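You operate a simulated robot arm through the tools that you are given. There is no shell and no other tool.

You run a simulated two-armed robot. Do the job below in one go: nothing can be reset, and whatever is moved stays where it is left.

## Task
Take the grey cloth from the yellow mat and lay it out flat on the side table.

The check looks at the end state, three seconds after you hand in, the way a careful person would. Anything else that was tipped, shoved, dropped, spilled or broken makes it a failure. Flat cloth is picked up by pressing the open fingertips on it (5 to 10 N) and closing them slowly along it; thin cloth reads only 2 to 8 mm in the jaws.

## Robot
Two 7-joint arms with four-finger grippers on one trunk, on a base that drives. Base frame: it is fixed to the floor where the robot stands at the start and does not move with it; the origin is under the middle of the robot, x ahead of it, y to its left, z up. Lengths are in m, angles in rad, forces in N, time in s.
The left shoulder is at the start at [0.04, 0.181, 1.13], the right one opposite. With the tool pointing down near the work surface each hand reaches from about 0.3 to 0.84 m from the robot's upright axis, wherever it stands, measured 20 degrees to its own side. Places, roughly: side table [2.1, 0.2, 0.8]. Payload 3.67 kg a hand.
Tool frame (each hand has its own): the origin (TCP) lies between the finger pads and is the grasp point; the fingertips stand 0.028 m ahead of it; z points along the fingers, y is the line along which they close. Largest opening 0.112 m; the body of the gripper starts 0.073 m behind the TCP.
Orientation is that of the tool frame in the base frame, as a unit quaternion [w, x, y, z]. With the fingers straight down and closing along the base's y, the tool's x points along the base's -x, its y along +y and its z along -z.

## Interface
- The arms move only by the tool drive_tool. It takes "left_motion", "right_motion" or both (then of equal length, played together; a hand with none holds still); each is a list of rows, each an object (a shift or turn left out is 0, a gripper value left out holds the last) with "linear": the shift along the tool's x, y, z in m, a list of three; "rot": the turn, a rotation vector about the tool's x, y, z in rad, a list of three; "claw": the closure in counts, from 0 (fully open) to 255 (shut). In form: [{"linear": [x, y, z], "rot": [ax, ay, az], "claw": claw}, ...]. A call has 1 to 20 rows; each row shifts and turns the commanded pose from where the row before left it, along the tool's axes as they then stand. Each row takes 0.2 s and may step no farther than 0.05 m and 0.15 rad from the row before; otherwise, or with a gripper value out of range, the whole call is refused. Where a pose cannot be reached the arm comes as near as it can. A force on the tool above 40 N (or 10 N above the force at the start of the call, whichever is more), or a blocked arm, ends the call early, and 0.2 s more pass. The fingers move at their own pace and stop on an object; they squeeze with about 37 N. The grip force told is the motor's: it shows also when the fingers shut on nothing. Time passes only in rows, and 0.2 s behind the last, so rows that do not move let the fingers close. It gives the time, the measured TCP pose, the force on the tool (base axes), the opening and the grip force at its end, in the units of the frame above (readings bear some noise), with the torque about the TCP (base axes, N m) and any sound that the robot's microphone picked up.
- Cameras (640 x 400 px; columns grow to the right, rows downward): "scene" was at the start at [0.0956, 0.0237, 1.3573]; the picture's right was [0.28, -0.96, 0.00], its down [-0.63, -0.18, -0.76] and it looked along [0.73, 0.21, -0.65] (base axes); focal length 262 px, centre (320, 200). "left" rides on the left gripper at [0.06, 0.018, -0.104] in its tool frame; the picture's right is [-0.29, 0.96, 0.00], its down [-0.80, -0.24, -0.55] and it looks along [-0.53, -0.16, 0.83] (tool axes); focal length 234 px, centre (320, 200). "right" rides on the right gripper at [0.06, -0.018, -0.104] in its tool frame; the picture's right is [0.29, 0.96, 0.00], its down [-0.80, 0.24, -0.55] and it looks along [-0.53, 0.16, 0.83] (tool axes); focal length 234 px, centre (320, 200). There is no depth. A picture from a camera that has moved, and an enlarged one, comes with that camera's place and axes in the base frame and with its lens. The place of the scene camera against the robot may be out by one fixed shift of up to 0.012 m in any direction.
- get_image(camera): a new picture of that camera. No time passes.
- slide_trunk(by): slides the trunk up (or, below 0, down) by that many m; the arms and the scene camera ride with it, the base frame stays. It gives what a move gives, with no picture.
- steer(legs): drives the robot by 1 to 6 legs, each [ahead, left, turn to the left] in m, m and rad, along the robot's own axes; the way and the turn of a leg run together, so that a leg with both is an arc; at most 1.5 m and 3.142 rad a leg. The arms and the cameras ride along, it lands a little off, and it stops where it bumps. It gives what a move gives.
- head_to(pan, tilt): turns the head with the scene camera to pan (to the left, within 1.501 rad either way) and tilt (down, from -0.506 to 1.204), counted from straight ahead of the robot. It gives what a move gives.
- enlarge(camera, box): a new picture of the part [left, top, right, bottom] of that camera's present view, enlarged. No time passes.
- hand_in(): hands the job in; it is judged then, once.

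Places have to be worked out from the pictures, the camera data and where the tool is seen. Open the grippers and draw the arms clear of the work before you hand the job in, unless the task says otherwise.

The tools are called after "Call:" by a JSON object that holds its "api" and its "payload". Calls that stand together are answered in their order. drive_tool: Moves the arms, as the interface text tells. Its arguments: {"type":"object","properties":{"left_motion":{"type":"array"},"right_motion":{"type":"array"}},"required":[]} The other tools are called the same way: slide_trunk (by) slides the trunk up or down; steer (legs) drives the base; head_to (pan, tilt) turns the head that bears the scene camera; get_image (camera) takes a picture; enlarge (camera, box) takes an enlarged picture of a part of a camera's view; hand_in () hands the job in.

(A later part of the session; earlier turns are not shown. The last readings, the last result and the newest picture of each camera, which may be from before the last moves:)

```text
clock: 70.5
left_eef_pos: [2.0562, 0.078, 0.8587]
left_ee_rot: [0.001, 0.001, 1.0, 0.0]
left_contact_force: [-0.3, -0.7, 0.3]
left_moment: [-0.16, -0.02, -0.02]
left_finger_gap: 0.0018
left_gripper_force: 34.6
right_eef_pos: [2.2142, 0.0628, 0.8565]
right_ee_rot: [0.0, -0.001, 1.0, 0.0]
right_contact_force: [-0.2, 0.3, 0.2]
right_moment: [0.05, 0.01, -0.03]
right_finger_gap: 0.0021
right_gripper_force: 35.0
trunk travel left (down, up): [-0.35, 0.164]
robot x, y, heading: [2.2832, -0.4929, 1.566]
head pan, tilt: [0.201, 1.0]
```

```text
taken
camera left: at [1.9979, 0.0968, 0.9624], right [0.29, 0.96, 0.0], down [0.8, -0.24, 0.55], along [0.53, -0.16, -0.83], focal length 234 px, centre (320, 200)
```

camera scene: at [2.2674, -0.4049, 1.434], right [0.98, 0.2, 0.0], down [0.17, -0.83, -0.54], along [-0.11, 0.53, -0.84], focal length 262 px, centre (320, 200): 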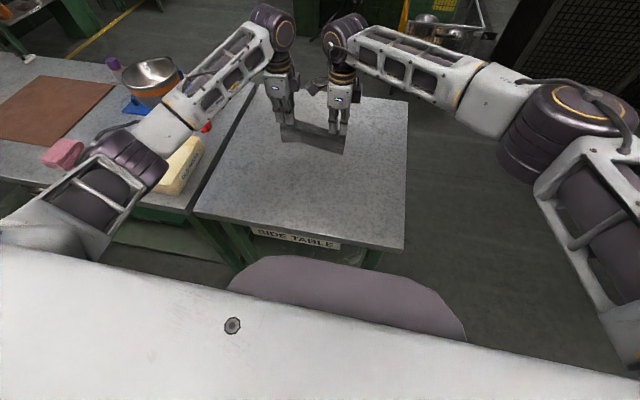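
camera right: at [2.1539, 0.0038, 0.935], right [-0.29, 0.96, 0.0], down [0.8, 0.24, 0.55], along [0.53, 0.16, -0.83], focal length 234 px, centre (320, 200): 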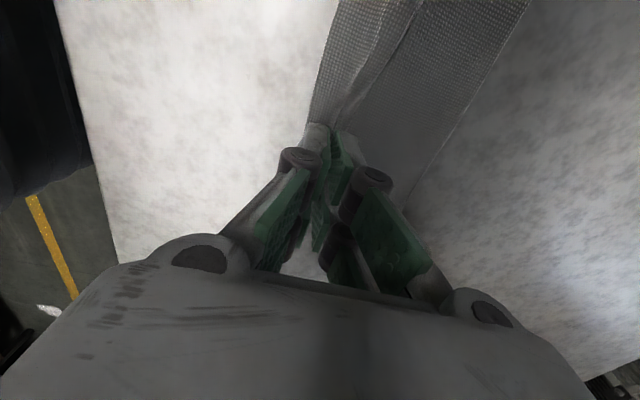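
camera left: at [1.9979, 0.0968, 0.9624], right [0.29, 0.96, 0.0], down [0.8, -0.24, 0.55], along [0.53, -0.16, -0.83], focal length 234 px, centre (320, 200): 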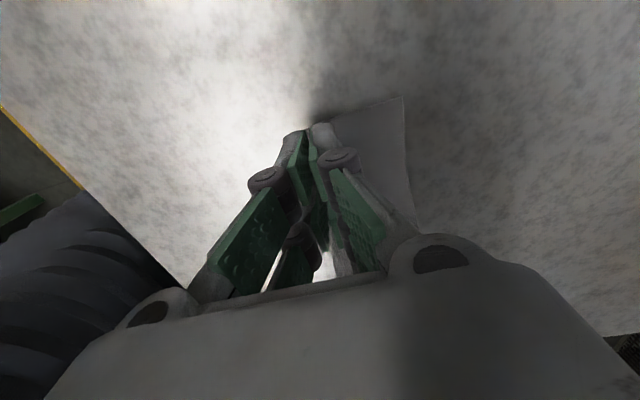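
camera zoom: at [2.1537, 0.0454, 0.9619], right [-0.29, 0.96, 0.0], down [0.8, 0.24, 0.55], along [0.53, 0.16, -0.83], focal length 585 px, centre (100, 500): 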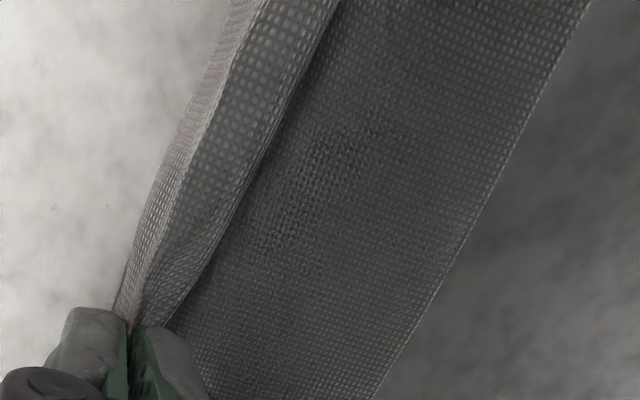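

There's still a small bulge behind the finger line, but the body lies flat and the flap points toward me. I'll bring the hands down, first pulling slightly toward me, then straight down for the last centimetre and a half.

Call:
{"api": "drive_tool", "payload": {"left_motion": [{"linear": [0, -0.005, 0.004]}, {"linear": [0, -0.005, 0.004]}, {"linear": [0, -0.004, 0.004]}, {"linear": [0, 0, 0.003]}, {"linear": [0, 0, 0.003]}, {"linear": [0, 0.001, 0.002]}, {"linear": [0, 0.001, 0.002]}, {"linear": [0, 0.001, 0.002]}, {"linear": [0, 0, 0]}], "right_motion": [{"linear": [0, -0.005, 0.004]}, {"linear": [0, -0.005, 0.004]}, {"linear": [0, -0.004, 0.004]}, {"linear": [0, 0, 0.003]}, {"linear": [0, 0, 0.003]}, {"linear": [0, 0.001, 0.002]}, {"linear": [0, 0.001, 0.002]}, {"linear": [0, 0.001, 0.002]}, {"linear": [0, 0, 0]}]}}

Call:
{"api": "enlarge", "payload": {"camera": "scene", "box": [244, 100, 388, 190]}}

Call:
{"api": "enlarge", "payload": {"camera": "right", "box": [280, 0, 536, 160]}}

Call:
{"api": "get_image", "payload": {"camera": "left"}}

```text
clock: 72.5
left_eef_pos: [2.0575, 0.0676, 0.8343]
left_ee_rot: [-0.001, 0.001, 1.0, 0.0]
left_contact_force: [-0.7, -0.1, 0.4]
left_moment: [0.0, 0.0, 0.01]
left_finger_gap: 0.0029
left_gripper_force: 41.1
right_eef_pos: [2.2133, 0.0522, 0.8329]
right_ee_rot: [0.0, -0.001, 1.0, 0.0]
right_contact_force: [-1.3, 0.1, -0.6]
right_moment: [-0.01, 0.0, -0.02]
right_finger_gap: 0.0024
right_gripper_force: 39.9
trunk travel left (down, up): [-0.35, 0.164]
robot x, y, heading: [2.2859, -0.4937, 1.571]
head pan, tilt: [0.201, 1.0]
```

```text
4.44 times, centred on (316, 145) of scene
camera zoom: at [2.2673, -0.405, 1.434], right [0.98, 0.2, 0.0], down [0.17, -0.83, -0.54], along [-0.11, 0.53, -0.84], focal length 1165 px, centre (338, 444)
```

zoom: 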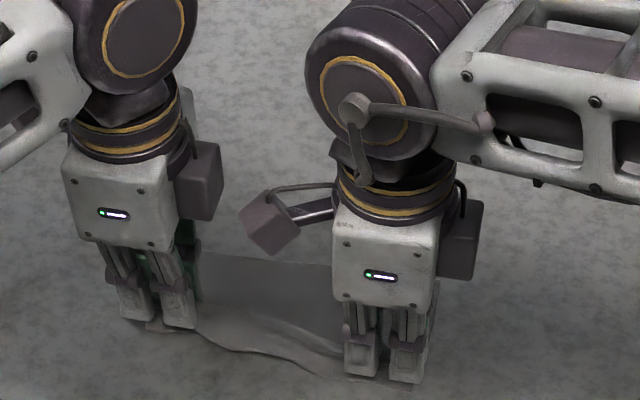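

```text
2.50 times, centred on (408, 80) of right
camera zoom: at [2.1536, 0.0348, 0.9381], right [-0.29, 0.96, 0.0], down [0.8, 0.24, 0.55], along [0.53, 0.16, -0.83], focal length 585 px, centre (100, 500)
```

zoom: 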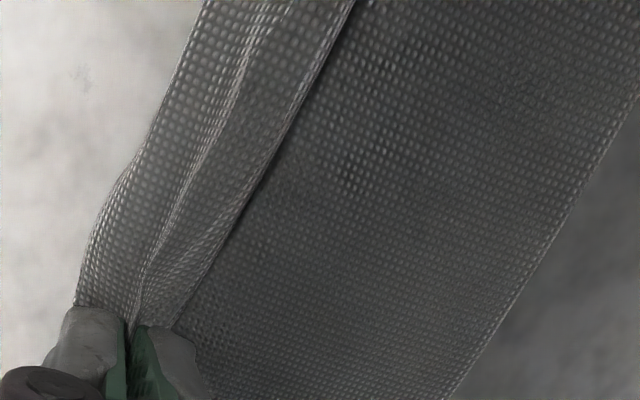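

```text
taken
camera left: at [1.9977, 0.0856, 0.9382], right [0.29, 0.96, 0.0], down [0.8, -0.24, 0.55], along [0.53, -0.16, -0.83], focal length 234 px, centre (320, 200)
```

left: 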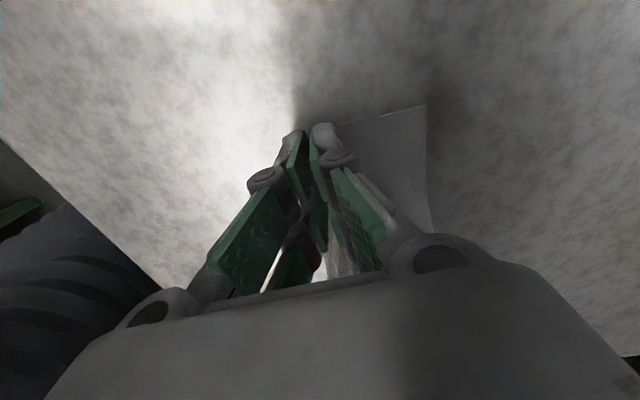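

The far edge is at y≈0.134, and what remains is the pinched pleat itself. I'll press the fingertips lightly onto the table so that opening them spreads the pleat.

Call:
{"api": "drive_tool", "payload": {"left_motion": [{"linear": [0, 0, 0.001]}, {"linear": [0, 0, 0.001]}, {"linear": [0, 0, 0.001]}, {"linear": [0, 0, 0.001]}, {"linear": [0, 0, 0.0005]}, {"linear": [0, 0, 0]}], "right_motion": [{"linear": [0, 0, 0.001]}, {"linear": [0, 0, 0.001]}, {"linear": [0, 0, 0.001]}, {"linear": [0, 0, 0.0005]}, {"linear": [0, 0, 0]}, {"linear": [0, 0, 0]}]}}

```text
clock: 73.9
left_eef_pos: [2.057, 0.067, 0.8311]
left_ee_rot: [0.001, 0.0, 1.0, 0.001]
left_contact_force: [0.6, 0.1, 0.5]
left_moment: [-0.07, 0.02, 0.01]
left_finger_gap: 0.0037
left_gripper_force: 41.0
right_eef_pos: [2.2123, 0.0524, 0.83]
right_ee_rot: [0.001, -0.001, 1.0, 0.001]
right_contact_force: [-0.1, -0.7, 1.3]
right_moment: [0.04, 0.0, 0.0]
right_finger_gap: 0.0017
right_gripper_force: 35.7
trunk travel left (down, up): [-0.35, 0.164]
robot x, y, heading: [2.2855, -0.4909, 1.57]
head pan, tilt: [0.201, 1.0]
```

Only faint contact so far. I'll go down another 1.5 mm in half-millimetre steps.

Call:
{"api": "drive_tool", "payload": {"left_motion": [{"linear": [0, 0, 0.0005]}, {"linear": [0, 0, 0.0005]}, {"linear": [0, 0, 0.0005]}, {"linear": [0, 0, 0]}], "right_motion": [{"linear": [0, 0, 0.0005]}, {"linear": [0, 0, 0.0005]}, {"linear": [0, 0, 0]}, {"linear": [0, 0, 0]}]}}

```text
clock: 74.9
left_eef_pos: [2.0559, 0.0674, 0.8285]
left_ee_rot: [0.0, 0.002, 1.0, 0.001]
left_contact_force: [0.0, -0.3, 3.6]
left_moment: [-0.07, 0.0, -0.04]
left_finger_gap: 0.0016
left_gripper_force: 33.6
right_eef_pos: [2.2138, 0.0522, 0.8304]
right_ee_rot: [0.001, -0.001, 1.0, 0.0]
right_contact_force: [0.1, -0.5, 2.8]
right_moment: [0.01, -0.02, -0.03]
right_finger_gap: 0.0027
right_gripper_force: 39.6
trunk travel left (down, up): [-0.35, 0.164]
robot x, y, heading: [2.2874, -0.4905, 1.569]
head pan, tilt: [0.201, 1.0]
```

The forces are 3.6 and 2.8 N. I'll press slightly more and open both grippers slowly to 30 mm, spreading the pleat as the fingertips slide apart.

Call:
{"api": "drive_tool", "payload": {"left_motion": [{"linear": [0, 0, 0.0006]}, {"claw": 250}, {"claw": 246}, {"claw": 242}, {"claw": 238}, {"claw": 234}, {"claw": 230}, {"claw": 226}, {"claw": 222}, {"claw": 218}, {"claw": 214}], "right_motion": [{"linear": [0, 0, 0.0006]}, {"claw": 250}, {"claw": 246}, {"claw": 242}, {"claw": 238}, {"claw": 234}, {"claw": 230}, {"claw": 226}, {"claw": 222}, {"claw": 218}, {"claw": 214}]}}

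Call:
{"api": "enlarge", "payload": {"camera": "right", "box": [240, 0, 560, 200]}}

Call:
{"api": "enlarge", "payload": {"camera": "left", "box": [240, 60, 464, 200]}}

Call:
{"api": "enlarge", "payload": {"camera": "scene", "box": [244, 100, 388, 190]}}

```text
clock: 77.3
left_eef_pos: [2.057, 0.0669, 0.8284]
left_ee_rot: [0.0, 0.001, 1.0, 0.001]
left_contact_force: [-0.3, 0.3, 9.1]
left_moment: [0.03, 0.03, -0.01]
left_finger_gap: 0.0164
left_gripper_force: 0.0
right_eef_pos: [2.2139, 0.052, 0.8295]
right_ee_rot: [0.0, -0.001, 1.0, 0.001]
right_contact_force: [1.3, -1.4, 5.1]
right_moment: [0.0, -0.03, 0.02]
right_finger_gap: 0.0177
right_gripper_force: 0.0
trunk travel left (down, up): [-0.35, 0.164]
robot x, y, heading: [2.2851, -0.4915, 1.568]
head pan, tilt: [0.201, 1.0]
```

```text
2.00 times, centred on (400, 100) of right
camera zoom: at [2.1542, 0.0342, 0.9338], right [-0.29, 0.96, 0.0], down [0.8, 0.24, 0.55], along [0.53, 0.16, -0.83], focal length 468 px, centre (160, 400)
```

zoom: 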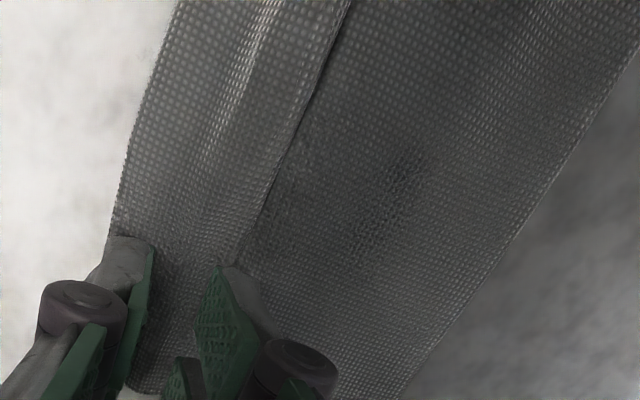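

```text
2.86 times, centred on (352, 130) of left
camera zoom: at [1.9973, 0.0847, 0.9323], right [0.29, 0.96, 0.0], down [0.8, -0.24, 0.55], along [0.53, -0.16, -0.83], focal length 669 px, centre (229, 400)
```

zoom: 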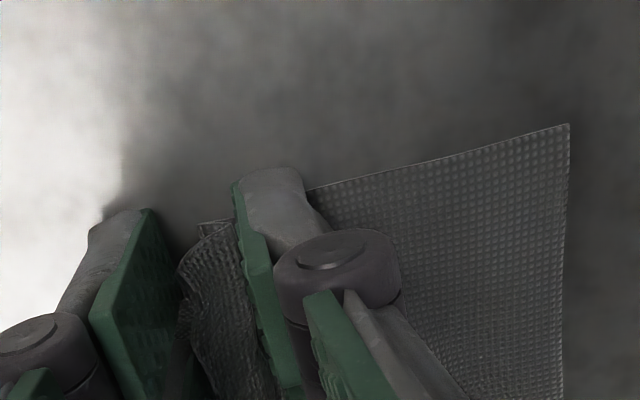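

```text
4.44 times, centred on (316, 145) of scene
camera zoom: at [2.2676, -0.4064, 1.4341], right [0.98, 0.2, 0.0], down [0.17, -0.82, -0.54], along [-0.11, 0.53, -0.84], focal length 1165 px, centre (338, 444)
```

zoom: 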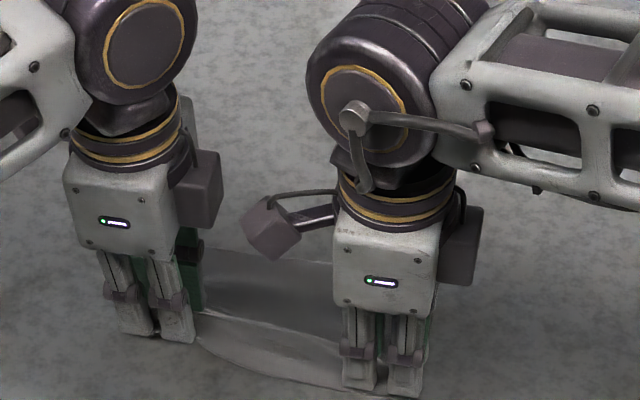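

The right pleat is opening nicely. On the left, the near edge seems to have slipped inside the near finger. I'll keep opening slowly to about 50 mm while pressed.

Call:
{"api": "drive_tool", "payload": {"left_motion": [{"claw": 210}, {"claw": 206}, {"claw": 202}, {"claw": 198}, {"claw": 194}, {"claw": 190}, {"claw": 185}, {"claw": 180}, {"claw": 175}, {"claw": 170}, {"claw": 165}, {"claw": 160}, {"claw": 155}, {"claw": 150}], "right_motion": [{"claw": 210}, {"claw": 206}, {"claw": 202}, {"claw": 198}, {"claw": 194}, {"claw": 190}, {"claw": 185}, {"claw": 180}, {"claw": 175}, {"claw": 170}, {"claw": 165}, {"claw": 160}, {"claw": 155}, {"claw": 150}]}}

Call:
{"api": "enlarge", "payload": {"camera": "right", "box": [200, 0, 560, 225]}}

Call:
{"api": "enlarge", "payload": {"camera": "left", "box": [220, 50, 476, 210]}}

```text
clock: 80.3
left_eef_pos: [2.0571, 0.0675, 0.8261]
left_ee_rot: [0.0, 0.001, 1.0, 0.0]
left_contact_force: [-0.2, 0.0, 9.4]
left_moment: [-0.01, -0.02, 0.01]
left_finger_gap: 0.0462
left_gripper_force: 0.1
right_eef_pos: [2.2133, 0.053, 0.8283]
right_ee_rot: [0.0, -0.002, 1.0, 0.0]
right_contact_force: [-0.1, -0.9, 3.5]
right_moment: [0.02, -0.04, 0.03]
right_finger_gap: 0.0462
right_gripper_force: 0.1
trunk travel left (down, up): [-0.35, 0.164]
robot x, y, heading: [2.2878, -0.4926, 1.567]
head pan, tilt: [0.201, 1.0]
```

```text
1.78 times, centred on (380, 112) of right
camera zoom: at [2.1542, 0.0342, 0.9336], right [-0.29, 0.96, 0.0], down [0.8, 0.24, 0.55], along [0.53, 0.16, -0.83], focal length 416 px, centre (213, 356)
```

zoom: 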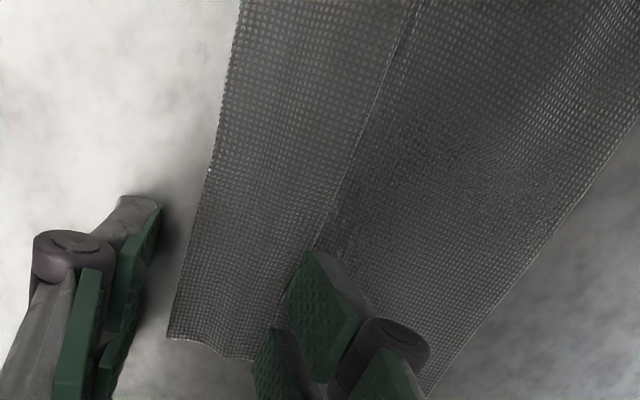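

```text
2.50 times, centred on (348, 130) of left
camera zoom: at [1.9973, 0.0846, 0.9319], right [0.29, 0.96, 0.0], down [0.8, -0.24, 0.55], along [0.53, -0.16, -0.83], focal length 585 px, centre (250, 375)
```

zoom: 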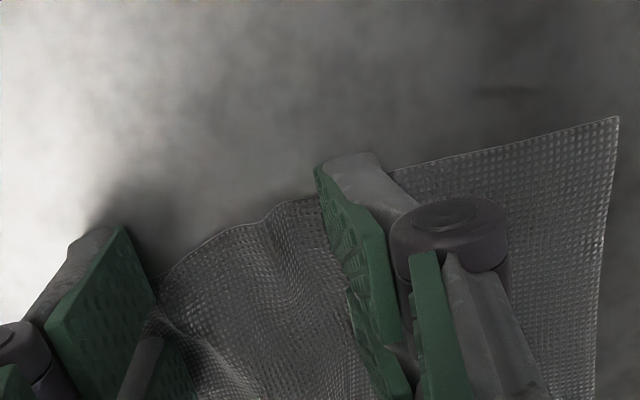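

Both ends are released and lie mostly flat, with a slight wave on the left and a pleat line left in the middle. I'll lift both hands straight up and look at the whole cloth.

Call:
{"api": "drive_tool", "payload": {"left_motion": [{"linear": [0, 0, -0.004]}, {"linear": [0, 0, -0.008]}, {"linear": [0, 0, -0.015]}, {"linear": [0, 0, -0.02]}, {"linear": [0.01, 0, -0.03]}, {"linear": [0.02, 0, -0.03]}, {"linear": [0.03, 0, -0.02]}, {"linear": [0.03, 0, 0]}], "right_motion": [{"linear": [0, 0, -0.004]}, {"linear": [0, 0, -0.008]}, {"linear": [0, 0, -0.015]}, {"linear": [0, 0, -0.02]}, {"linear": [-0.01, 0, -0.03]}, {"linear": [-0.02, 0, -0.03]}, {"linear": [-0.03, 0, -0.02]}, {"linear": [-0.03, 0, 0]}]}}

Call:
{"api": "get_image", "payload": {"camera": "scene"}}

Call:
{"api": "enlarge", "payload": {"camera": "scene", "box": [244, 90, 404, 190]}}

Call:
{"api": "get_image", "payload": {"camera": "left"}}

Call:
{"api": "get_image", "payload": {"camera": "right"}}

```text
clock: 82.1
left_eef_pos: [1.9654, 0.0657, 0.9549]
left_ee_rot: [0.0, 0.0, 1.0, -0.001]
left_contact_force: [-0.8, -0.5, 0.1]
left_moment: [-0.01, 0.01, -0.02]
left_finger_gap: 0.0459
left_gripper_force: 0.0
right_eef_pos: [2.306, 0.0512, 0.9549]
right_ee_rot: [0.0, -0.002, 1.0, 0.001]
right_contact_force: [0.1, -0.4, 0.6]
right_moment: [0.03, 0.01, 0.01]
right_finger_gap: 0.0465
right_gripper_force: 0.1
trunk travel left (down, up): [-0.35, 0.164]
robot x, y, heading: [2.2867, -0.4945, 1.57]
head pan, tilt: [0.201, 1.0]
```

```text
taken
camera scene: at [2.2678, -0.4052, 1.434], right [0.98, 0.2, 0.0], down [0.17, -0.82, -0.54], along [-0.11, 0.53, -0.84], focal length 262 px, centre (320, 200)
```

scene: 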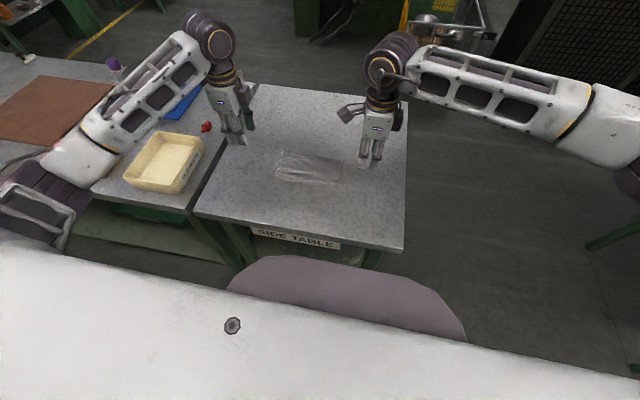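

```text
4.00 times, centred on (324, 140) of scene
camera zoom: at [2.2678, -0.4052, 1.434], right [0.98, 0.2, 0.0], down [0.17, -0.82, -0.54], along [-0.11, 0.53, -0.84], focal length 1048 px, centre (304, 440)
```

zoom: 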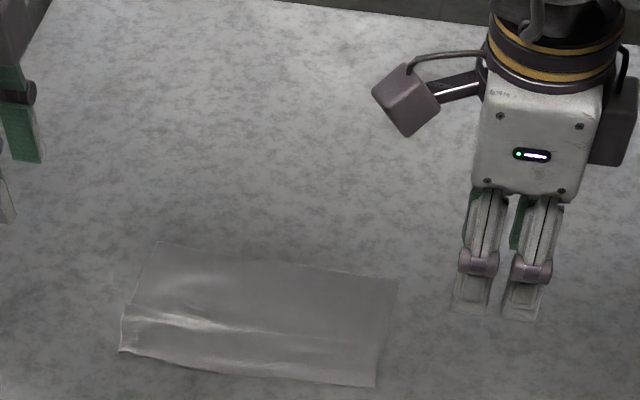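

```text
taken
camera left: at [1.9076, 0.0846, 1.0602], right [0.29, 0.96, 0.0], down [0.8, -0.24, 0.55], along [0.53, -0.16, -0.83], focal length 234 px, centre (320, 200)
```

left: 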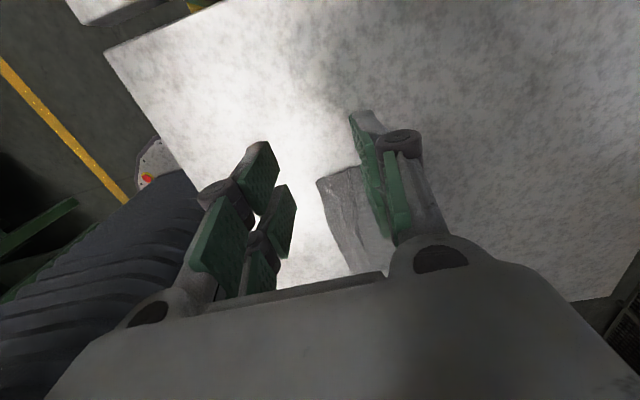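

```text
taken
camera right: at [2.2459, 0.034, 1.0604], right [-0.29, 0.96, 0.0], down [0.8, 0.24, 0.55], along [0.53, 0.16, -0.83], focal length 234 px, centre (320, 200)
```

right: 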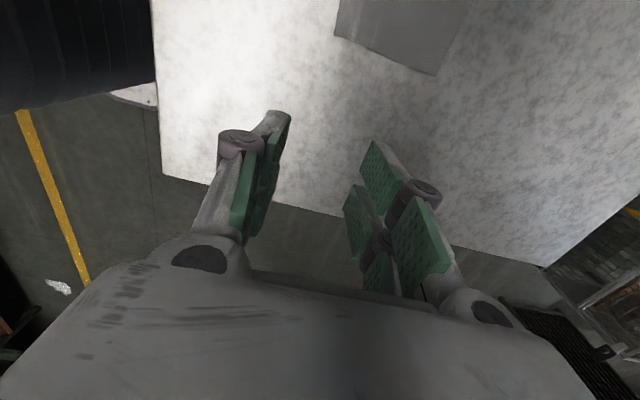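

The cloth is out on the side table and nearly flat, about 0.195 × 0.11 m against the original 0.135. So some 2 cm is still hidden in a pleat at y≈0.085. I'll smooth it by setting both grippers astride the pleat and spreading the fingers; first I'll move over it.

Call:
{"api": "drive_tool", "payload": {"left_motion": [{"linear": [-0.03, 0.005, 0], "claw": 187}, {"linear": [-0.03, 0.005, 0]}, {"linear": [-0.03, 0.005, 0.005]}, {"linear": [0, 0, 0.03]}, {"linear": [0, 0, 0.03]}, {"linear": [0, 0, 0.03]}, {"linear": [0, 0, 0.016]}], "right_motion": [{"linear": [0.031, 0.009, 0], "claw": 187}, {"linear": [0.031, 0.009, 0]}, {"linear": [0.031, 0.009, 0.005]}, {"linear": [0, 0, 0.03]}, {"linear": [0, 0, 0.03]}, {"linear": [0, 0, 0.03]}, {"linear": [0, 0, 0.016]}]}}

Call:
{"api": "enlarge", "payload": {"camera": "right", "box": [200, 0, 560, 225]}}

Call:
{"api": "enlarge", "payload": {"camera": "left", "box": [200, 50, 520, 250]}}

Call:
{"api": "enlarge", "payload": {"camera": "scene", "box": [244, 90, 388, 180]}}

```text
clock: 83.7
left_eef_pos: [2.0567, 0.0829, 0.8425]
left_ee_rot: [0.0, 0.001, 1.0, 0.0]
left_contact_force: [-0.4, -0.4, -0.4]
left_moment: [0.01, -0.02, 0.0]
left_finger_gap: 0.0297
left_gripper_force: 0.1
right_eef_pos: [2.21, 0.0794, 0.8427]
right_ee_rot: [0.0, -0.001, 1.0, -0.001]
right_contact_force: [-0.7, 0.9, -0.1]
right_moment: [0.05, 0.01, 0.03]
right_finger_gap: 0.0296
right_gripper_force: 0.0
trunk travel left (down, up): [-0.35, 0.164]
robot x, y, heading: [2.2825, -0.4927, 1.571]
head pan, tilt: [0.201, 1.0]
```

```text
1.78 times, centred on (380, 112) of right
camera zoom: at [2.1506, 0.0621, 0.9474], right [-0.29, 0.96, 0.0], down [0.8, 0.24, 0.55], along [0.53, 0.16, -0.83], focal length 416 px, centre (213, 356)
```

zoom: 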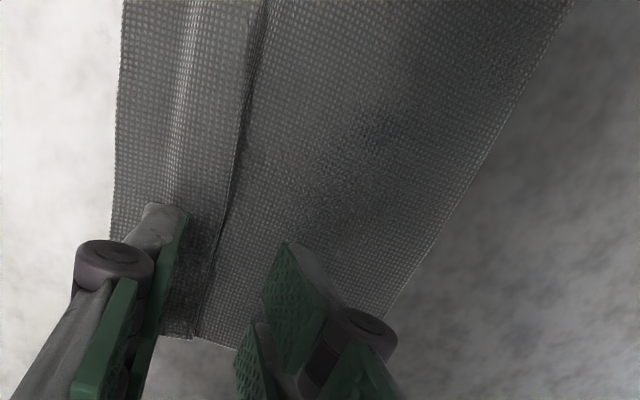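

```text
2.00 times, centred on (360, 150) of left
camera zoom: at [1.9978, 0.1004, 0.9475], right [0.29, 0.96, 0.0], down [0.8, -0.24, 0.55], along [0.53, -0.16, -0.83], focal length 468 px, centre (240, 300)
```

zoom: 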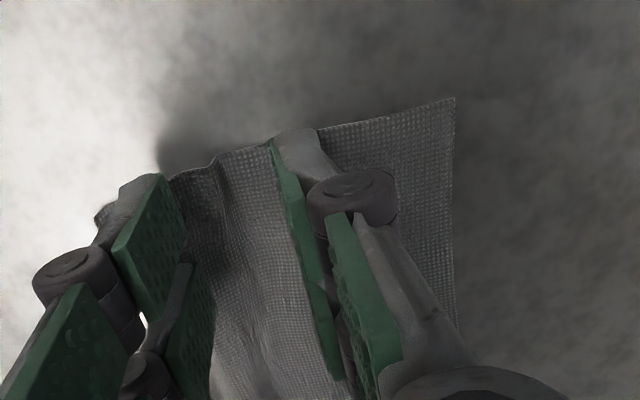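

```text
4.44 times, centred on (316, 135) of scene
camera zoom: at [2.2671, -0.4049, 1.434], right [0.98, 0.2, 0.0], down [0.17, -0.83, -0.54], along [-0.11, 0.53, -0.84], focal length 1165 px, centre (338, 489)
```

zoom: 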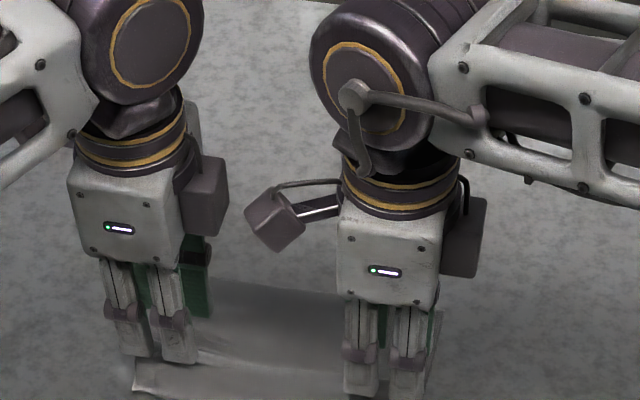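

Both grippers straddle the pleat, with the near fingers over the near strip and the far fingers over the body. I'll lower to contact.

Call:
{"api": "drive_tool", "payload": {"left_motion": [{"linear": [0, 0, 0.004]}, {"linear": [0, 0, 0.004]}, {"linear": [0, 0, 0.003]}, {"linear": [0, 0, 0.001]}, {"linear": [0, 0, 0.001]}, {"linear": [0, 0, 0.0005]}, {"linear": [0, 0, 0]}], "right_motion": [{"linear": [0, 0, 0.004]}, {"linear": [0, 0, 0.004]}, {"linear": [0, 0, 0.003]}, {"linear": [0, 0, 0.001]}, {"linear": [0, 0, 0.001]}, {"linear": [0, 0, 0.0005]}, {"linear": [0, 0, 0]}]}}

```text
clock: 85.3
left_eef_pos: [2.0575, 0.0819, 0.8308]
left_ee_rot: [0.0, 0.001, 1.0, 0.0]
left_contact_force: [-0.4, 0.0, -0.3]
left_moment: [0.01, 0.0, -0.01]
left_finger_gap: 0.0299
left_gripper_force: 0.0
right_eef_pos: [2.2116, 0.0802, 0.8308]
right_ee_rot: [0.0, -0.002, 1.0, 0.0]
right_contact_force: [0.1, -0.3, 0.3]
right_moment: [-0.01, 0.03, -0.01]
right_finger_gap: 0.0296
right_gripper_force: 0.0
trunk travel left (down, up): [-0.35, 0.164]
robot x, y, heading: [2.2855, -0.4927, 1.567]
head pan, tilt: [0.201, 1.0]
```

No contact yet at z≈0.831. I'll continue in half-millimetre steps.

Call:
{"api": "drive_tool", "payload": {"left_motion": [{"linear": [0, 0, 0.0005]}, {"linear": [0, 0, 0.0005]}, {"linear": [0, 0, 0.0005]}, {"linear": [0, 0, 0.0005]}, {"linear": [0, 0, 0]}], "right_motion": [{"linear": [0, 0, 0.0005]}, {"linear": [0, 0, 0.0005]}, {"linear": [0, 0, 0.0005]}, {"linear": [0, 0, 0.0005]}, {"linear": [0, 0, 0]}]}}

```text
clock: 86.5
left_eef_pos: [2.0575, 0.0824, 0.829]
left_ee_rot: [0.0, 0.001, 1.0, 0.001]
left_contact_force: [-0.3, 1.0, 8.9]
left_moment: [0.0, 0.1, -0.01]
left_finger_gap: 0.0297
left_gripper_force: 0.0
right_eef_pos: [2.2104, 0.0774, 0.8279]
right_ee_rot: [0.0, -0.001, 1.0, 0.0]
right_contact_force: [0.1, 0.3, 0.1]
right_moment: [0.02, -0.01, 0.01]
right_finger_gap: 0.03
right_gripper_force: 0.2
trunk travel left (down, up): [-0.35, 0.164]
robot x, y, heading: [2.2886, -0.4951, 1.569]
head pan, tilt: [0.201, 1.0]
```

The left presses with 8.9 N, and the right has no contact yet. I'll lower only the right a bit more.

Call:
{"api": "drive_tool", "payload": {"right_motion": [{"linear": [0, 0, 0.0005]}, {"linear": [0, 0, 0.0005]}, {"linear": [0, 0, 0.0005]}, {"linear": [0, 0, 0]}]}}

```text
clock: 87.5
left_eef_pos: [2.0572, 0.0815, 0.829]
left_ee_rot: [0.0, 0.001, 1.0, 0.001]
left_contact_force: [-0.8, 3.4, 12.1]
left_moment: [0.13, 0.11, -0.05]
left_finger_gap: 0.0305
left_gripper_force: 0.4
right_eef_pos: [2.2099, 0.0785, 0.8292]
right_ee_rot: [0.0, -0.002, 1.0, 0.001]
right_contact_force: [-0.9, 2.1, 7.5]
right_moment: [0.01, -0.11, 0.05]
right_finger_gap: 0.0303
right_gripper_force: 0.2
trunk travel left (down, up): [-0.35, 0.164]
robot x, y, heading: [2.2866, -0.495, 1.569]
head pan, tilt: [0.201, 1.0]
```

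Both press at about 8–12 N. I'll spread the fingers slowly from 30 to 60 mm.

Call:
{"api": "drive_tool", "payload": {"left_motion": [{"linear": [0, 0, -0.0003], "claw": 183}, {"claw": 178}, {"claw": 173}, {"claw": 168}, {"claw": 163}, {"claw": 158}, {"claw": 153}, {"claw": 148}, {"claw": 143}, {"claw": 138}], "right_motion": [{"claw": 183}, {"claw": 178}, {"claw": 173}, {"claw": 168}, {"claw": 163}, {"claw": 158}, {"claw": 153}, {"claw": 148}, {"claw": 143}, {"claw": 138}]}}

Call:
{"api": "enlarge", "payload": {"camera": "right", "box": [200, 0, 560, 225]}}

Call:
{"api": "enlarge", "payload": {"camera": "left", "box": [200, 50, 520, 250]}}

```text
clock: 89.7
left_eef_pos: [2.0572, 0.0819, 0.8287]
left_ee_rot: [0.0, 0.0, 1.0, 0.0]
left_contact_force: [0.3, -0.1, 4.2]
left_moment: [0.01, 0.01, 0.02]
left_finger_gap: 0.0505
left_gripper_force: 0.0
right_eef_pos: [2.2111, 0.0775, 0.827]
right_ee_rot: [0.0, -0.001, 1.0, 0.001]
right_contact_force: [-1.5, 0.7, 3.5]
right_moment: [0.03, -0.06, 0.01]
right_finger_gap: 0.0502
right_gripper_force: 0.0
trunk travel left (down, up): [-0.35, 0.164]
robot x, y, heading: [2.2911, -0.4953, 1.568]
head pan, tilt: [0.201, 1.0]
```

```text
1.78 times, centred on (380, 112) of right
camera zoom: at [2.151, 0.0608, 0.9326], right [-0.29, 0.96, 0.0], down [0.8, 0.24, 0.55], along [0.53, 0.16, -0.83], focal length 416 px, centre (213, 356)
```

zoom: 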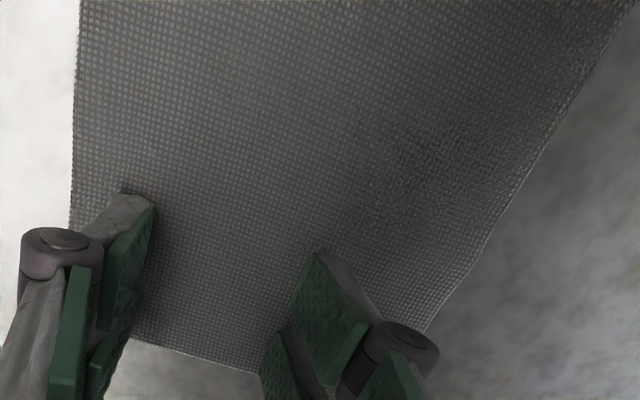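

```text
2.00 times, centred on (360, 150) of left
camera zoom: at [1.9977, 0.1001, 0.9318], right [0.29, 0.96, 0.0], down [0.8, -0.24, 0.55], along [0.53, -0.16, -0.83], focal length 468 px, centre (240, 300)
```

zoom: 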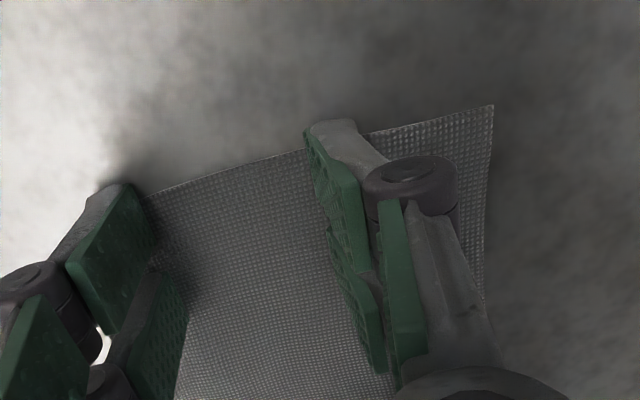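

The spread pulled the pleat out completely; the cloth looks smooth in both views. I'll lift both hands straight up and out to check the whole cloth.

Call:
{"api": "drive_tool", "payload": {"left_motion": [{"linear": [0, 0, -0.003]}, {"linear": [0, 0, -0.008]}, {"linear": [0, 0, -0.015]}, {"linear": [0, 0, -0.02]}, {"linear": [0.01, 0, -0.03]}, {"linear": [0.02, 0, -0.03]}, {"linear": [0.03, 0, -0.02]}, {"linear": [0.03, 0, 0]}], "right_motion": [{"linear": [0, 0, -0.003]}, {"linear": [0, 0, -0.008]}, {"linear": [0, 0, -0.015]}, {"linear": [0, 0, -0.02]}, {"linear": [-0.01, 0, -0.03]}, {"linear": [-0.02, 0, -0.03]}, {"linear": [-0.03, 0, -0.02]}, {"linear": [-0.03, 0, 0]}]}}

Call:
{"api": "enlarge", "payload": {"camera": "scene", "box": [252, 110, 380, 190]}}

Call:
{"api": "get_image", "payload": {"camera": "left"}}

Call:
{"api": "get_image", "payload": {"camera": "right"}}

```text
clock: 91.5
left_eef_pos: [1.9662, 0.081, 0.954]
left_ee_rot: [0.0, 0.001, 1.0, 0.0]
left_contact_force: [-0.1, 0.6, 0.4]
left_moment: [0.0, 0.02, -0.01]
left_finger_gap: 0.0513
left_gripper_force: 0.0
right_eef_pos: [2.2995, 0.0801, 0.9539]
right_ee_rot: [0.001, -0.002, 1.0, 0.0]
right_contact_force: [0.5, 0.4, 0.0]
right_moment: [0.01, 0.01, 0.02]
right_finger_gap: 0.0513
right_gripper_force: 0.0
trunk travel left (down, up): [-0.35, 0.164]
robot x, y, heading: [2.2846, -0.4925, 1.571]
head pan, tilt: [0.201, 1.0]
```

```text
5.00 times, centred on (316, 150) of scene
camera zoom: at [2.2676, -0.4051, 1.4339], right [0.98, 0.2, 0.0], down [0.17, -0.83, -0.54], along [-0.11, 0.53, -0.84], focal length 1310 px, centre (340, 450)
```

zoom: 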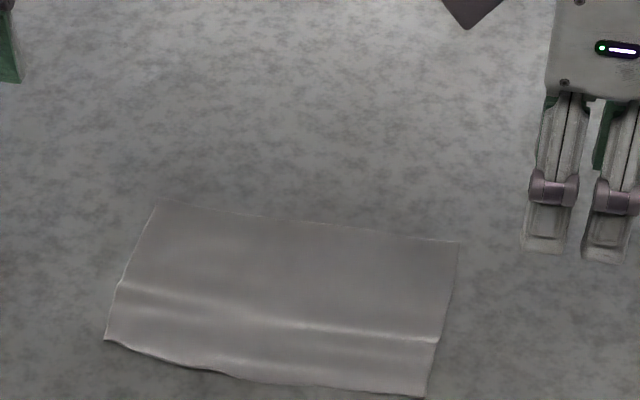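

```text
taken
camera left: at [1.9066, 0.0996, 1.0587], right [0.29, 0.96, 0.0], down [0.8, -0.24, 0.55], along [0.53, -0.16, -0.83], focal length 234 px, centre (320, 200)
```

left: 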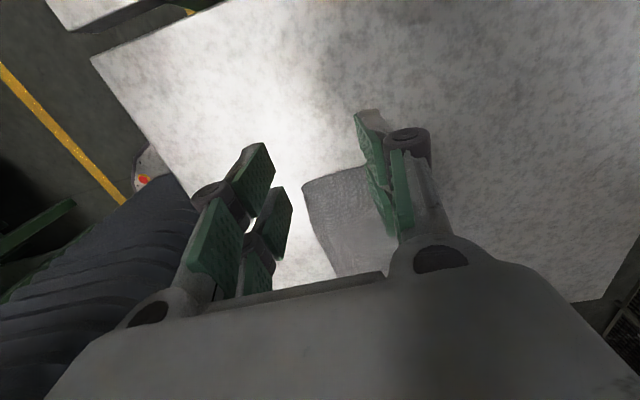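

```text
taken
camera right: at [2.241, 0.0619, 1.0584], right [-0.29, 0.96, 0.0], down [0.8, 0.24, 0.55], along [0.53, 0.16, -0.83], focal length 234 px, centre (320, 200)
```

right: 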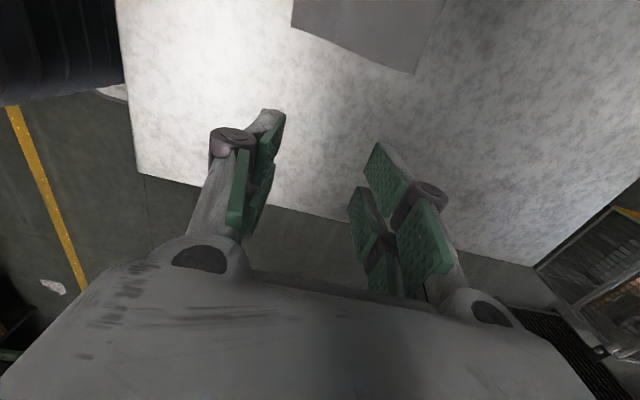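

The cloth is now about 0.197 × 0.12 m, with only a shallow ridge left along y≈0.082. I'll repeat the press-and-spread across that ridge to take out the last centimetre.

Call:
{"api": "drive_tool", "payload": {"left_motion": [{"linear": [-0.03, 0, 0], "claw": 187}, {"linear": [-0.03, 0, 0]}, {"linear": [-0.031, 0, 0.005]}, {"linear": [0, 0, 0.03]}, {"linear": [0, 0, 0.03]}, {"linear": [0, 0, 0.03]}, {"linear": [0, 0, 0.016]}, {"linear": [0, 0, 0.005]}, {"linear": [0, 0, 0.004]}, {"linear": [0, 0, 0.002]}, {"linear": [0, 0, 0]}], "right_motion": [{"linear": [0.03, 0, 0], "claw": 187}, {"linear": [0.03, 0, 0]}, {"linear": [0.029, 0.001, 0.005]}, {"linear": [0, 0, 0.03]}, {"linear": [0, 0, 0.03]}, {"linear": [0, 0, 0.03]}, {"linear": [0, 0, 0.016]}, {"linear": [0, 0, 0.005]}, {"linear": [0, 0, 0.004]}, {"linear": [0, 0, 0.002]}, {"linear": [0, 0, 0]}]}}

Call:
{"api": "enlarge", "payload": {"camera": "right", "box": [200, 0, 560, 225]}}

Call:
{"api": "enlarge", "payload": {"camera": "left", "box": [200, 50, 520, 250]}}

```text
clock: 93.9
left_eef_pos: [2.0584, 0.082, 0.832]
left_ee_rot: [0.0, 0.001, 1.0, 0.0]
left_contact_force: [0.8, 0.2, 0.7]
left_moment: [0.04, -0.04, 0.02]
left_finger_gap: 0.0299
left_gripper_force: 0.0
right_eef_pos: [2.2108, 0.0818, 0.8317]
right_ee_rot: [0.0, -0.002, 1.0, -0.001]
right_contact_force: [0.0, 0.0, -0.2]
right_moment: [0.01, 0.02, 0.02]
right_finger_gap: 0.0302
right_gripper_force: 0.0
trunk travel left (down, up): [-0.35, 0.164]
robot x, y, heading: [2.2849, -0.4955, 1.573]
head pan, tilt: [0.201, 1.0]
```

```text
1.78 times, centred on (380, 112) of right
camera zoom: at [2.1513, 0.0632, 0.9363], right [-0.29, 0.96, 0.0], down [0.8, 0.24, 0.55], along [0.53, 0.16, -0.83], focal length 416 px, centre (213, 356)
```

zoom: 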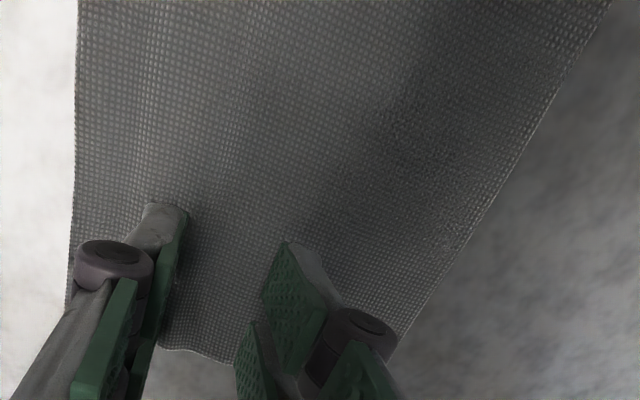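

```text
2.00 times, centred on (360, 150) of left
camera zoom: at [1.9987, 0.101, 0.9347], right [0.29, 0.96, 0.0], down [0.8, -0.24, 0.55], along [0.53, -0.16, -0.83], focal length 468 px, centre (240, 300)
```

zoom: 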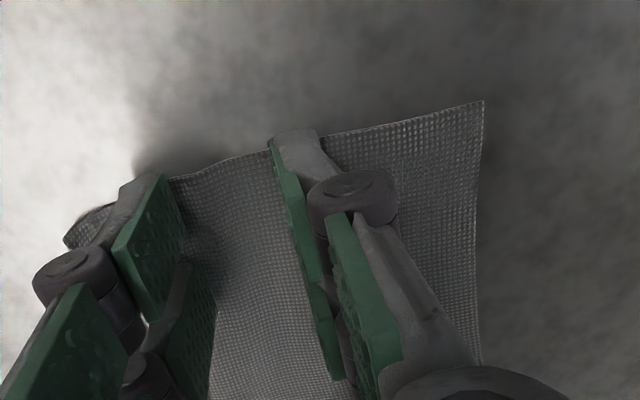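

The fingertips are just above the cloth. I'll press down gently.

Call:
{"api": "drive_tool", "payload": {"left_motion": [{"linear": [0, 0, 0.001]}, {"linear": [0, 0, 0.0005]}, {"linear": [0, 0, 0.0005]}, {"linear": [0, 0, 0]}], "right_motion": [{"linear": [0, 0, 0.001]}, {"linear": [0, 0, 0.001]}, {"linear": [0, 0, 0.0005]}, {"linear": [0, 0, 0]}]}}

```text
clock: 94.9
left_eef_pos: [2.0582, 0.0829, 0.8295]
left_ee_rot: [0.0, 0.001, 1.0, 0.0]
left_contact_force: [0.1, 0.7, 0.2]
left_moment: [-0.03, 0.01, 0.01]
left_finger_gap: 0.0301
left_gripper_force: 0.1
right_eef_pos: [2.2118, 0.0798, 0.83]
right_ee_rot: [0.0, -0.002, 1.0, 0.0]
right_contact_force: [0.4, -0.5, 2.4]
right_moment: [0.04, -0.02, -0.02]
right_finger_gap: 0.0299
right_gripper_force: 0.0
trunk travel left (down, up): [-0.35, 0.164]
robot x, y, heading: [2.2896, -0.4958, 1.567]
head pan, tilt: [0.201, 1.0]
```

The right has 2.4 N and the left nearly none. I'll go a bit further on each.

Call:
{"api": "drive_tool", "payload": {"left_motion": [{"linear": [0, 0, 0.0005]}, {"linear": [0, 0, 0.0005]}, {"linear": [0, 0, 0.0005]}, {"linear": [0, 0, 0]}], "right_motion": [{"linear": [0, 0, 0.0005]}, {"linear": [0, 0, 0.0005]}, {"linear": [0, 0, 0]}, {"linear": [0, 0, 0]}]}}

```text
clock: 95.9
left_eef_pos: [2.0577, 0.0805, 0.8296]
left_ee_rot: [0.0, 0.0, 1.0, 0.001]
left_contact_force: [0.1, 0.1, 0.1]
left_moment: [-0.02, 0.01, -0.02]
left_finger_gap: 0.0299
left_gripper_force: 0.1
right_eef_pos: [2.2103, 0.0799, 0.8279]
right_ee_rot: [-0.001, -0.002, 1.0, 0.001]
right_contact_force: [1.5, 0.8, 12.6]
right_moment: [-0.02, -0.28, 0.05]
right_finger_gap: 0.0302
right_gripper_force: 0.0
trunk travel left (down, up): [-0.35, 0.164]
robot x, y, heading: [2.2884, -0.4918, 1.571]
head pan, tilt: [0.201, 1.0]
```

The right is at 12.6 N and the left is still free. I'll lower only the left, and ease the right slightly.

Call:
{"api": "drive_tool", "payload": {"left_motion": [{"linear": [0, 0, 0.0005]}, {"linear": [0, 0, 0.0005]}, {"linear": [0, 0, 0.0005]}, {"linear": [0, 0, 0]}], "right_motion": [{"linear": [0, 0, -0.0004]}, {"linear": [0, 0, 0]}, {"linear": [0, 0, 0]}, {"linear": [0, 0, 0]}]}}

```text
clock: 96.9
left_eef_pos: [2.0591, 0.0821, 0.8291]
left_ee_rot: [0.001, 0.001, 1.0, 0.002]
left_contact_force: [1.6, -1.2, 11.5]
left_moment: [-0.18, 0.12, 0.02]
left_finger_gap: 0.03
left_gripper_force: 0.2
right_eef_pos: [2.21, 0.0785, 0.8282]
right_ee_rot: [-0.001, -0.002, 1.0, 0.001]
right_contact_force: [-1.5, 2.6, 8.3]
right_moment: [0.05, -0.08, 0.03]
right_finger_gap: 0.0301
right_gripper_force: 0.5
trunk travel left (down, up): [-0.35, 0.164]
robot x, y, heading: [2.2881, -0.495, 1.566]
head pan, tilt: [0.201, 1.0]
```

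Both press at 8–11 N. I'll spread slowly from 30 to 60 mm, adding a hair of pressure midway.

Call:
{"api": "drive_tool", "payload": {"left_motion": [{"claw": 183}, {"claw": 178}, {"claw": 173}, {"claw": 168}, {"linear": [0, 0, 0.0003], "claw": 163}, {"claw": 158}, {"claw": 153}, {"linear": [0, 0, 0.0003], "claw": 148}, {"claw": 143}, {"claw": 138}, {"claw": 133}, {"claw": 128}, {"claw": 123}, {"claw": 118}], "right_motion": [{"claw": 183}, {"claw": 178}, {"claw": 173}, {"claw": 168}, {"linear": [0, 0, 0.0003], "claw": 163}, {"claw": 158}, {"claw": 153}, {"linear": [0, 0, 0.0003], "claw": 148}, {"claw": 143}, {"claw": 138}, {"claw": 133}, {"claw": 128}, {"claw": 123}, {"claw": 118}]}}

Call:
{"api": "enlarge", "payload": {"camera": "right", "box": [200, 0, 560, 225]}}

Call:
{"api": "enlarge", "payload": {"camera": "left", "box": [200, 50, 520, 250]}}

```text
clock: 99.9
left_eef_pos: [2.0573, 0.0825, 0.8261]
left_ee_rot: [0.0, 0.001, 1.0, 0.0]
left_contact_force: [0.2, 0.0, 5.3]
left_moment: [0.0, -0.01, 0.0]
left_finger_gap: 0.06
left_gripper_force: 0.1
right_eef_pos: [2.21, 0.0812, 0.828]
right_ee_rot: [0.0, -0.002, 1.0, 0.0]
right_contact_force: [0.7, 0.2, -0.1]
right_moment: [0.0, 0.0, 0.03]
right_finger_gap: 0.0598
right_gripper_force: 0.1
trunk travel left (down, up): [-0.35, 0.164]
robot x, y, heading: [2.2852, -0.495, 1.57]
head pan, tilt: [0.201, 1.0]
```

```text
1.78 times, centred on (380, 112) of right
camera zoom: at [2.1518, 0.0627, 0.933], right [-0.29, 0.96, 0.0], down [0.8, 0.24, 0.55], along [0.53, 0.16, -0.83], focal length 416 px, centre (213, 356)
```

zoom: 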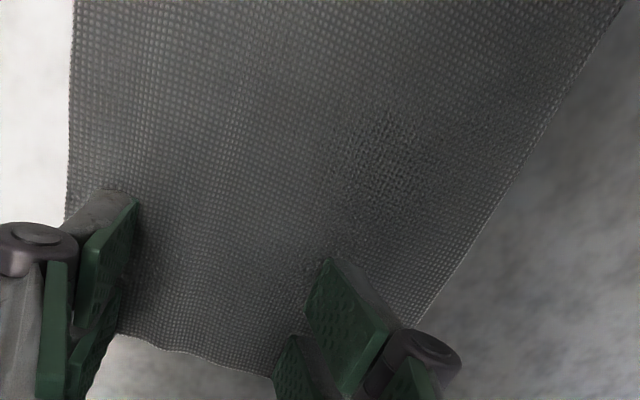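

```text
2.00 times, centred on (360, 150) of left
camera zoom: at [1.9982, 0.1007, 0.9305], right [0.29, 0.96, 0.0], down [0.8, -0.24, 0.55], along [0.53, -0.16, -0.83], focal length 468 px, centre (240, 300)
```

zoom: 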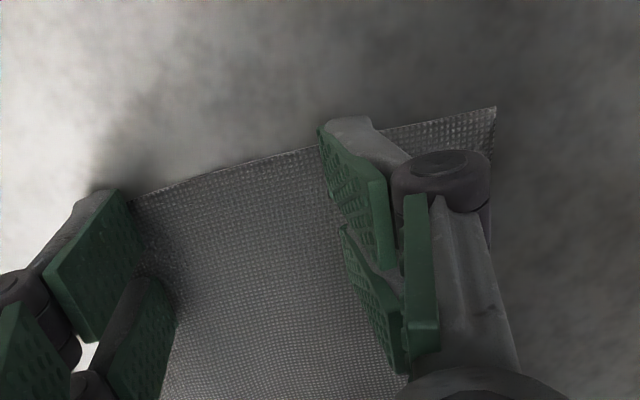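

The cloth looks smooth under both hands. I'll lift straight up, move the hands outward and inspect.

Call:
{"api": "drive_tool", "payload": {"left_motion": [{"linear": [0, 0, -0.003]}, {"linear": [0, 0, -0.008]}, {"linear": [0, 0, -0.015]}, {"linear": [0, 0, -0.02]}, {"linear": [0.01, 0, -0.03]}, {"linear": [0.02, 0, -0.03]}, {"linear": [0.03, 0, -0.02]}, {"linear": [0.03, 0, 0]}], "right_motion": [{"linear": [0, 0, -0.003]}, {"linear": [0, 0, -0.008]}, {"linear": [0, 0, -0.015]}, {"linear": [0, 0, -0.02]}, {"linear": [-0.01, 0, -0.03]}, {"linear": [-0.02, 0, -0.03]}, {"linear": [-0.03, 0, -0.02]}, {"linear": [-0.03, 0, 0]}]}}

Call:
{"api": "enlarge", "payload": {"camera": "scene", "box": [252, 110, 380, 190]}}

Call:
{"api": "enlarge", "payload": {"camera": "left", "box": [280, 140, 440, 240]}}

```text
clock: 101.7
left_eef_pos: [1.968, 0.0829, 0.9523]
left_ee_rot: [0.0, 0.001, 1.0, 0.0]
left_contact_force: [0.0, 1.1, 0.1]
left_moment: [-0.01, -0.01, 0.02]
left_finger_gap: 0.06
left_gripper_force: 0.0
right_eef_pos: [2.3014, 0.0794, 0.9542]
right_ee_rot: [0.0, -0.002, 1.0, 0.001]
right_contact_force: [0.7, -0.1, 0.3]
right_moment: [0.01, 0.02, -0.01]
right_finger_gap: 0.0603
right_gripper_force: 0.1
trunk travel left (down, up): [-0.35, 0.164]
robot x, y, heading: [2.2872, -0.4902, 1.57]
head pan, tilt: [0.201, 1.0]
```

```text
5.00 times, centred on (316, 150) of scene
camera zoom: at [2.2677, -0.4051, 1.4339], right [0.98, 0.2, 0.0], down [0.17, -0.83, -0.54], along [-0.11, 0.53, -0.84], focal length 1310 px, centre (340, 450)
```

zoom: 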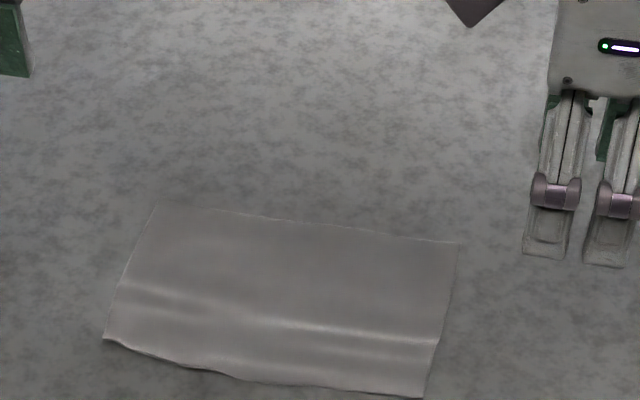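

```text
4.00 times, centred on (360, 190) of left
camera zoom: at [1.909, 0.1021, 1.0564], right [0.29, 0.96, 0.0], down [0.8, -0.24, 0.55], along [0.53, -0.16, -0.83], focal length 937 px, centre (160, 240)
```

zoom: 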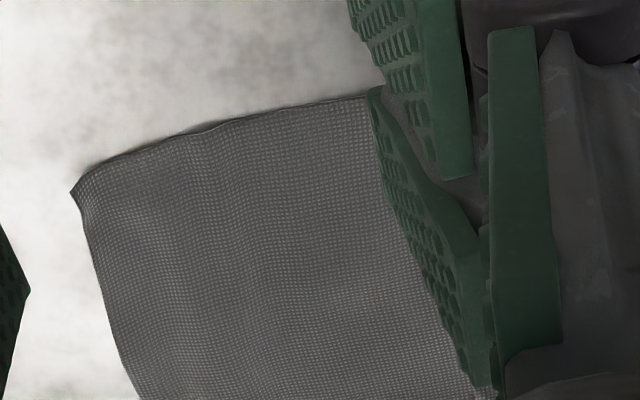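

A gentle ridge remains, and I estimate 5–10 mm of the depth is still taken up by waves. I'll spread again with a wider stance, the fingers near the near and far edges, to tension the whole depth.

Call:
{"api": "drive_tool", "payload": {"left_motion": [{"linear": [-0.03, 0.004, 0], "claw": 96}, {"linear": [-0.03, 0.004, 0]}, {"linear": [-0.03, 0.003, 0.005]}, {"linear": [0, 0, 0.03]}, {"linear": [0, 0, 0.03]}, {"linear": [0, 0, 0.03]}, {"linear": [0, 0, 0.014]}, {"linear": [0, 0, 0.005]}, {"linear": [0, 0, 0.004]}, {"linear": [0, 0, 0.002]}, {"linear": [0, 0, 0]}], "right_motion": [{"linear": [0.03, 0.004, 0], "claw": 96}, {"linear": [0.03, 0.004, 0]}, {"linear": [0.03, 0.0035, 0.005]}, {"linear": [0, 0, 0.03]}, {"linear": [0, 0, 0.03]}, {"linear": [0, 0, 0.03]}, {"linear": [0, 0, 0.016]}, {"linear": [0, 0, 0.005]}, {"linear": [0, 0, 0.004]}, {"linear": [0, 0, 0.002]}, {"linear": [0, 0, 0]}]}}

Call:
{"api": "enlarge", "payload": {"camera": "right", "box": [160, 0, 560, 250]}}

Call:
{"api": "enlarge", "payload": {"camera": "left", "box": [160, 50, 560, 300]}}

```text
clock: 104.1
left_eef_pos: [2.0577, 0.0923, 0.8313]
left_ee_rot: [0.001, 0.001, 1.0, 0.001]
left_contact_force: [0.0, -0.2, -0.1]
left_moment: [0.01, -0.01, -0.01]
left_finger_gap: 0.0701
left_gripper_force: 0.0
right_eef_pos: [2.2119, 0.093, 0.8331]
right_ee_rot: [0.0, -0.003, 1.0, 0.0]
right_contact_force: [0.3, 0.2, 0.0]
right_moment: [0.0, -0.02, 0.0]
right_finger_gap: 0.0697
right_gripper_force: 0.1
trunk travel left (down, up): [-0.35, 0.164]
robot x, y, heading: [2.2872, -0.4915, 1.568]
head pan, tilt: [0.201, 1.0]
```

```text
1.60 times, centred on (360, 125) of right
camera zoom: at [2.1516, 0.0742, 0.9371], right [-0.29, 0.96, 0.0], down [0.8, 0.24, 0.55], along [0.53, 0.16, -0.83], focal length 375 px, centre (256, 320)
```

zoom: 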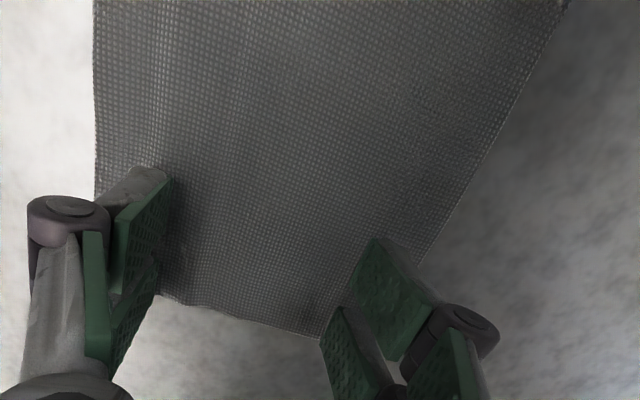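

```text
1.60 times, centred on (360, 175) of left
camera zoom: at [1.9985, 0.1114, 0.9361], right [0.29, 0.96, 0.0], down [0.8, -0.24, 0.55], along [0.53, -0.16, -0.83], focal length 375 px, centre (256, 240)
```

zoom: 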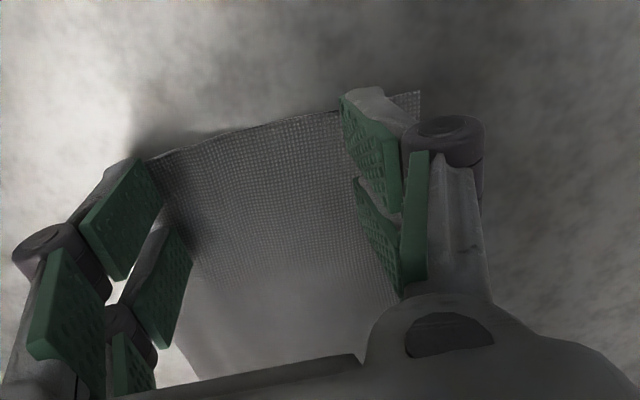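

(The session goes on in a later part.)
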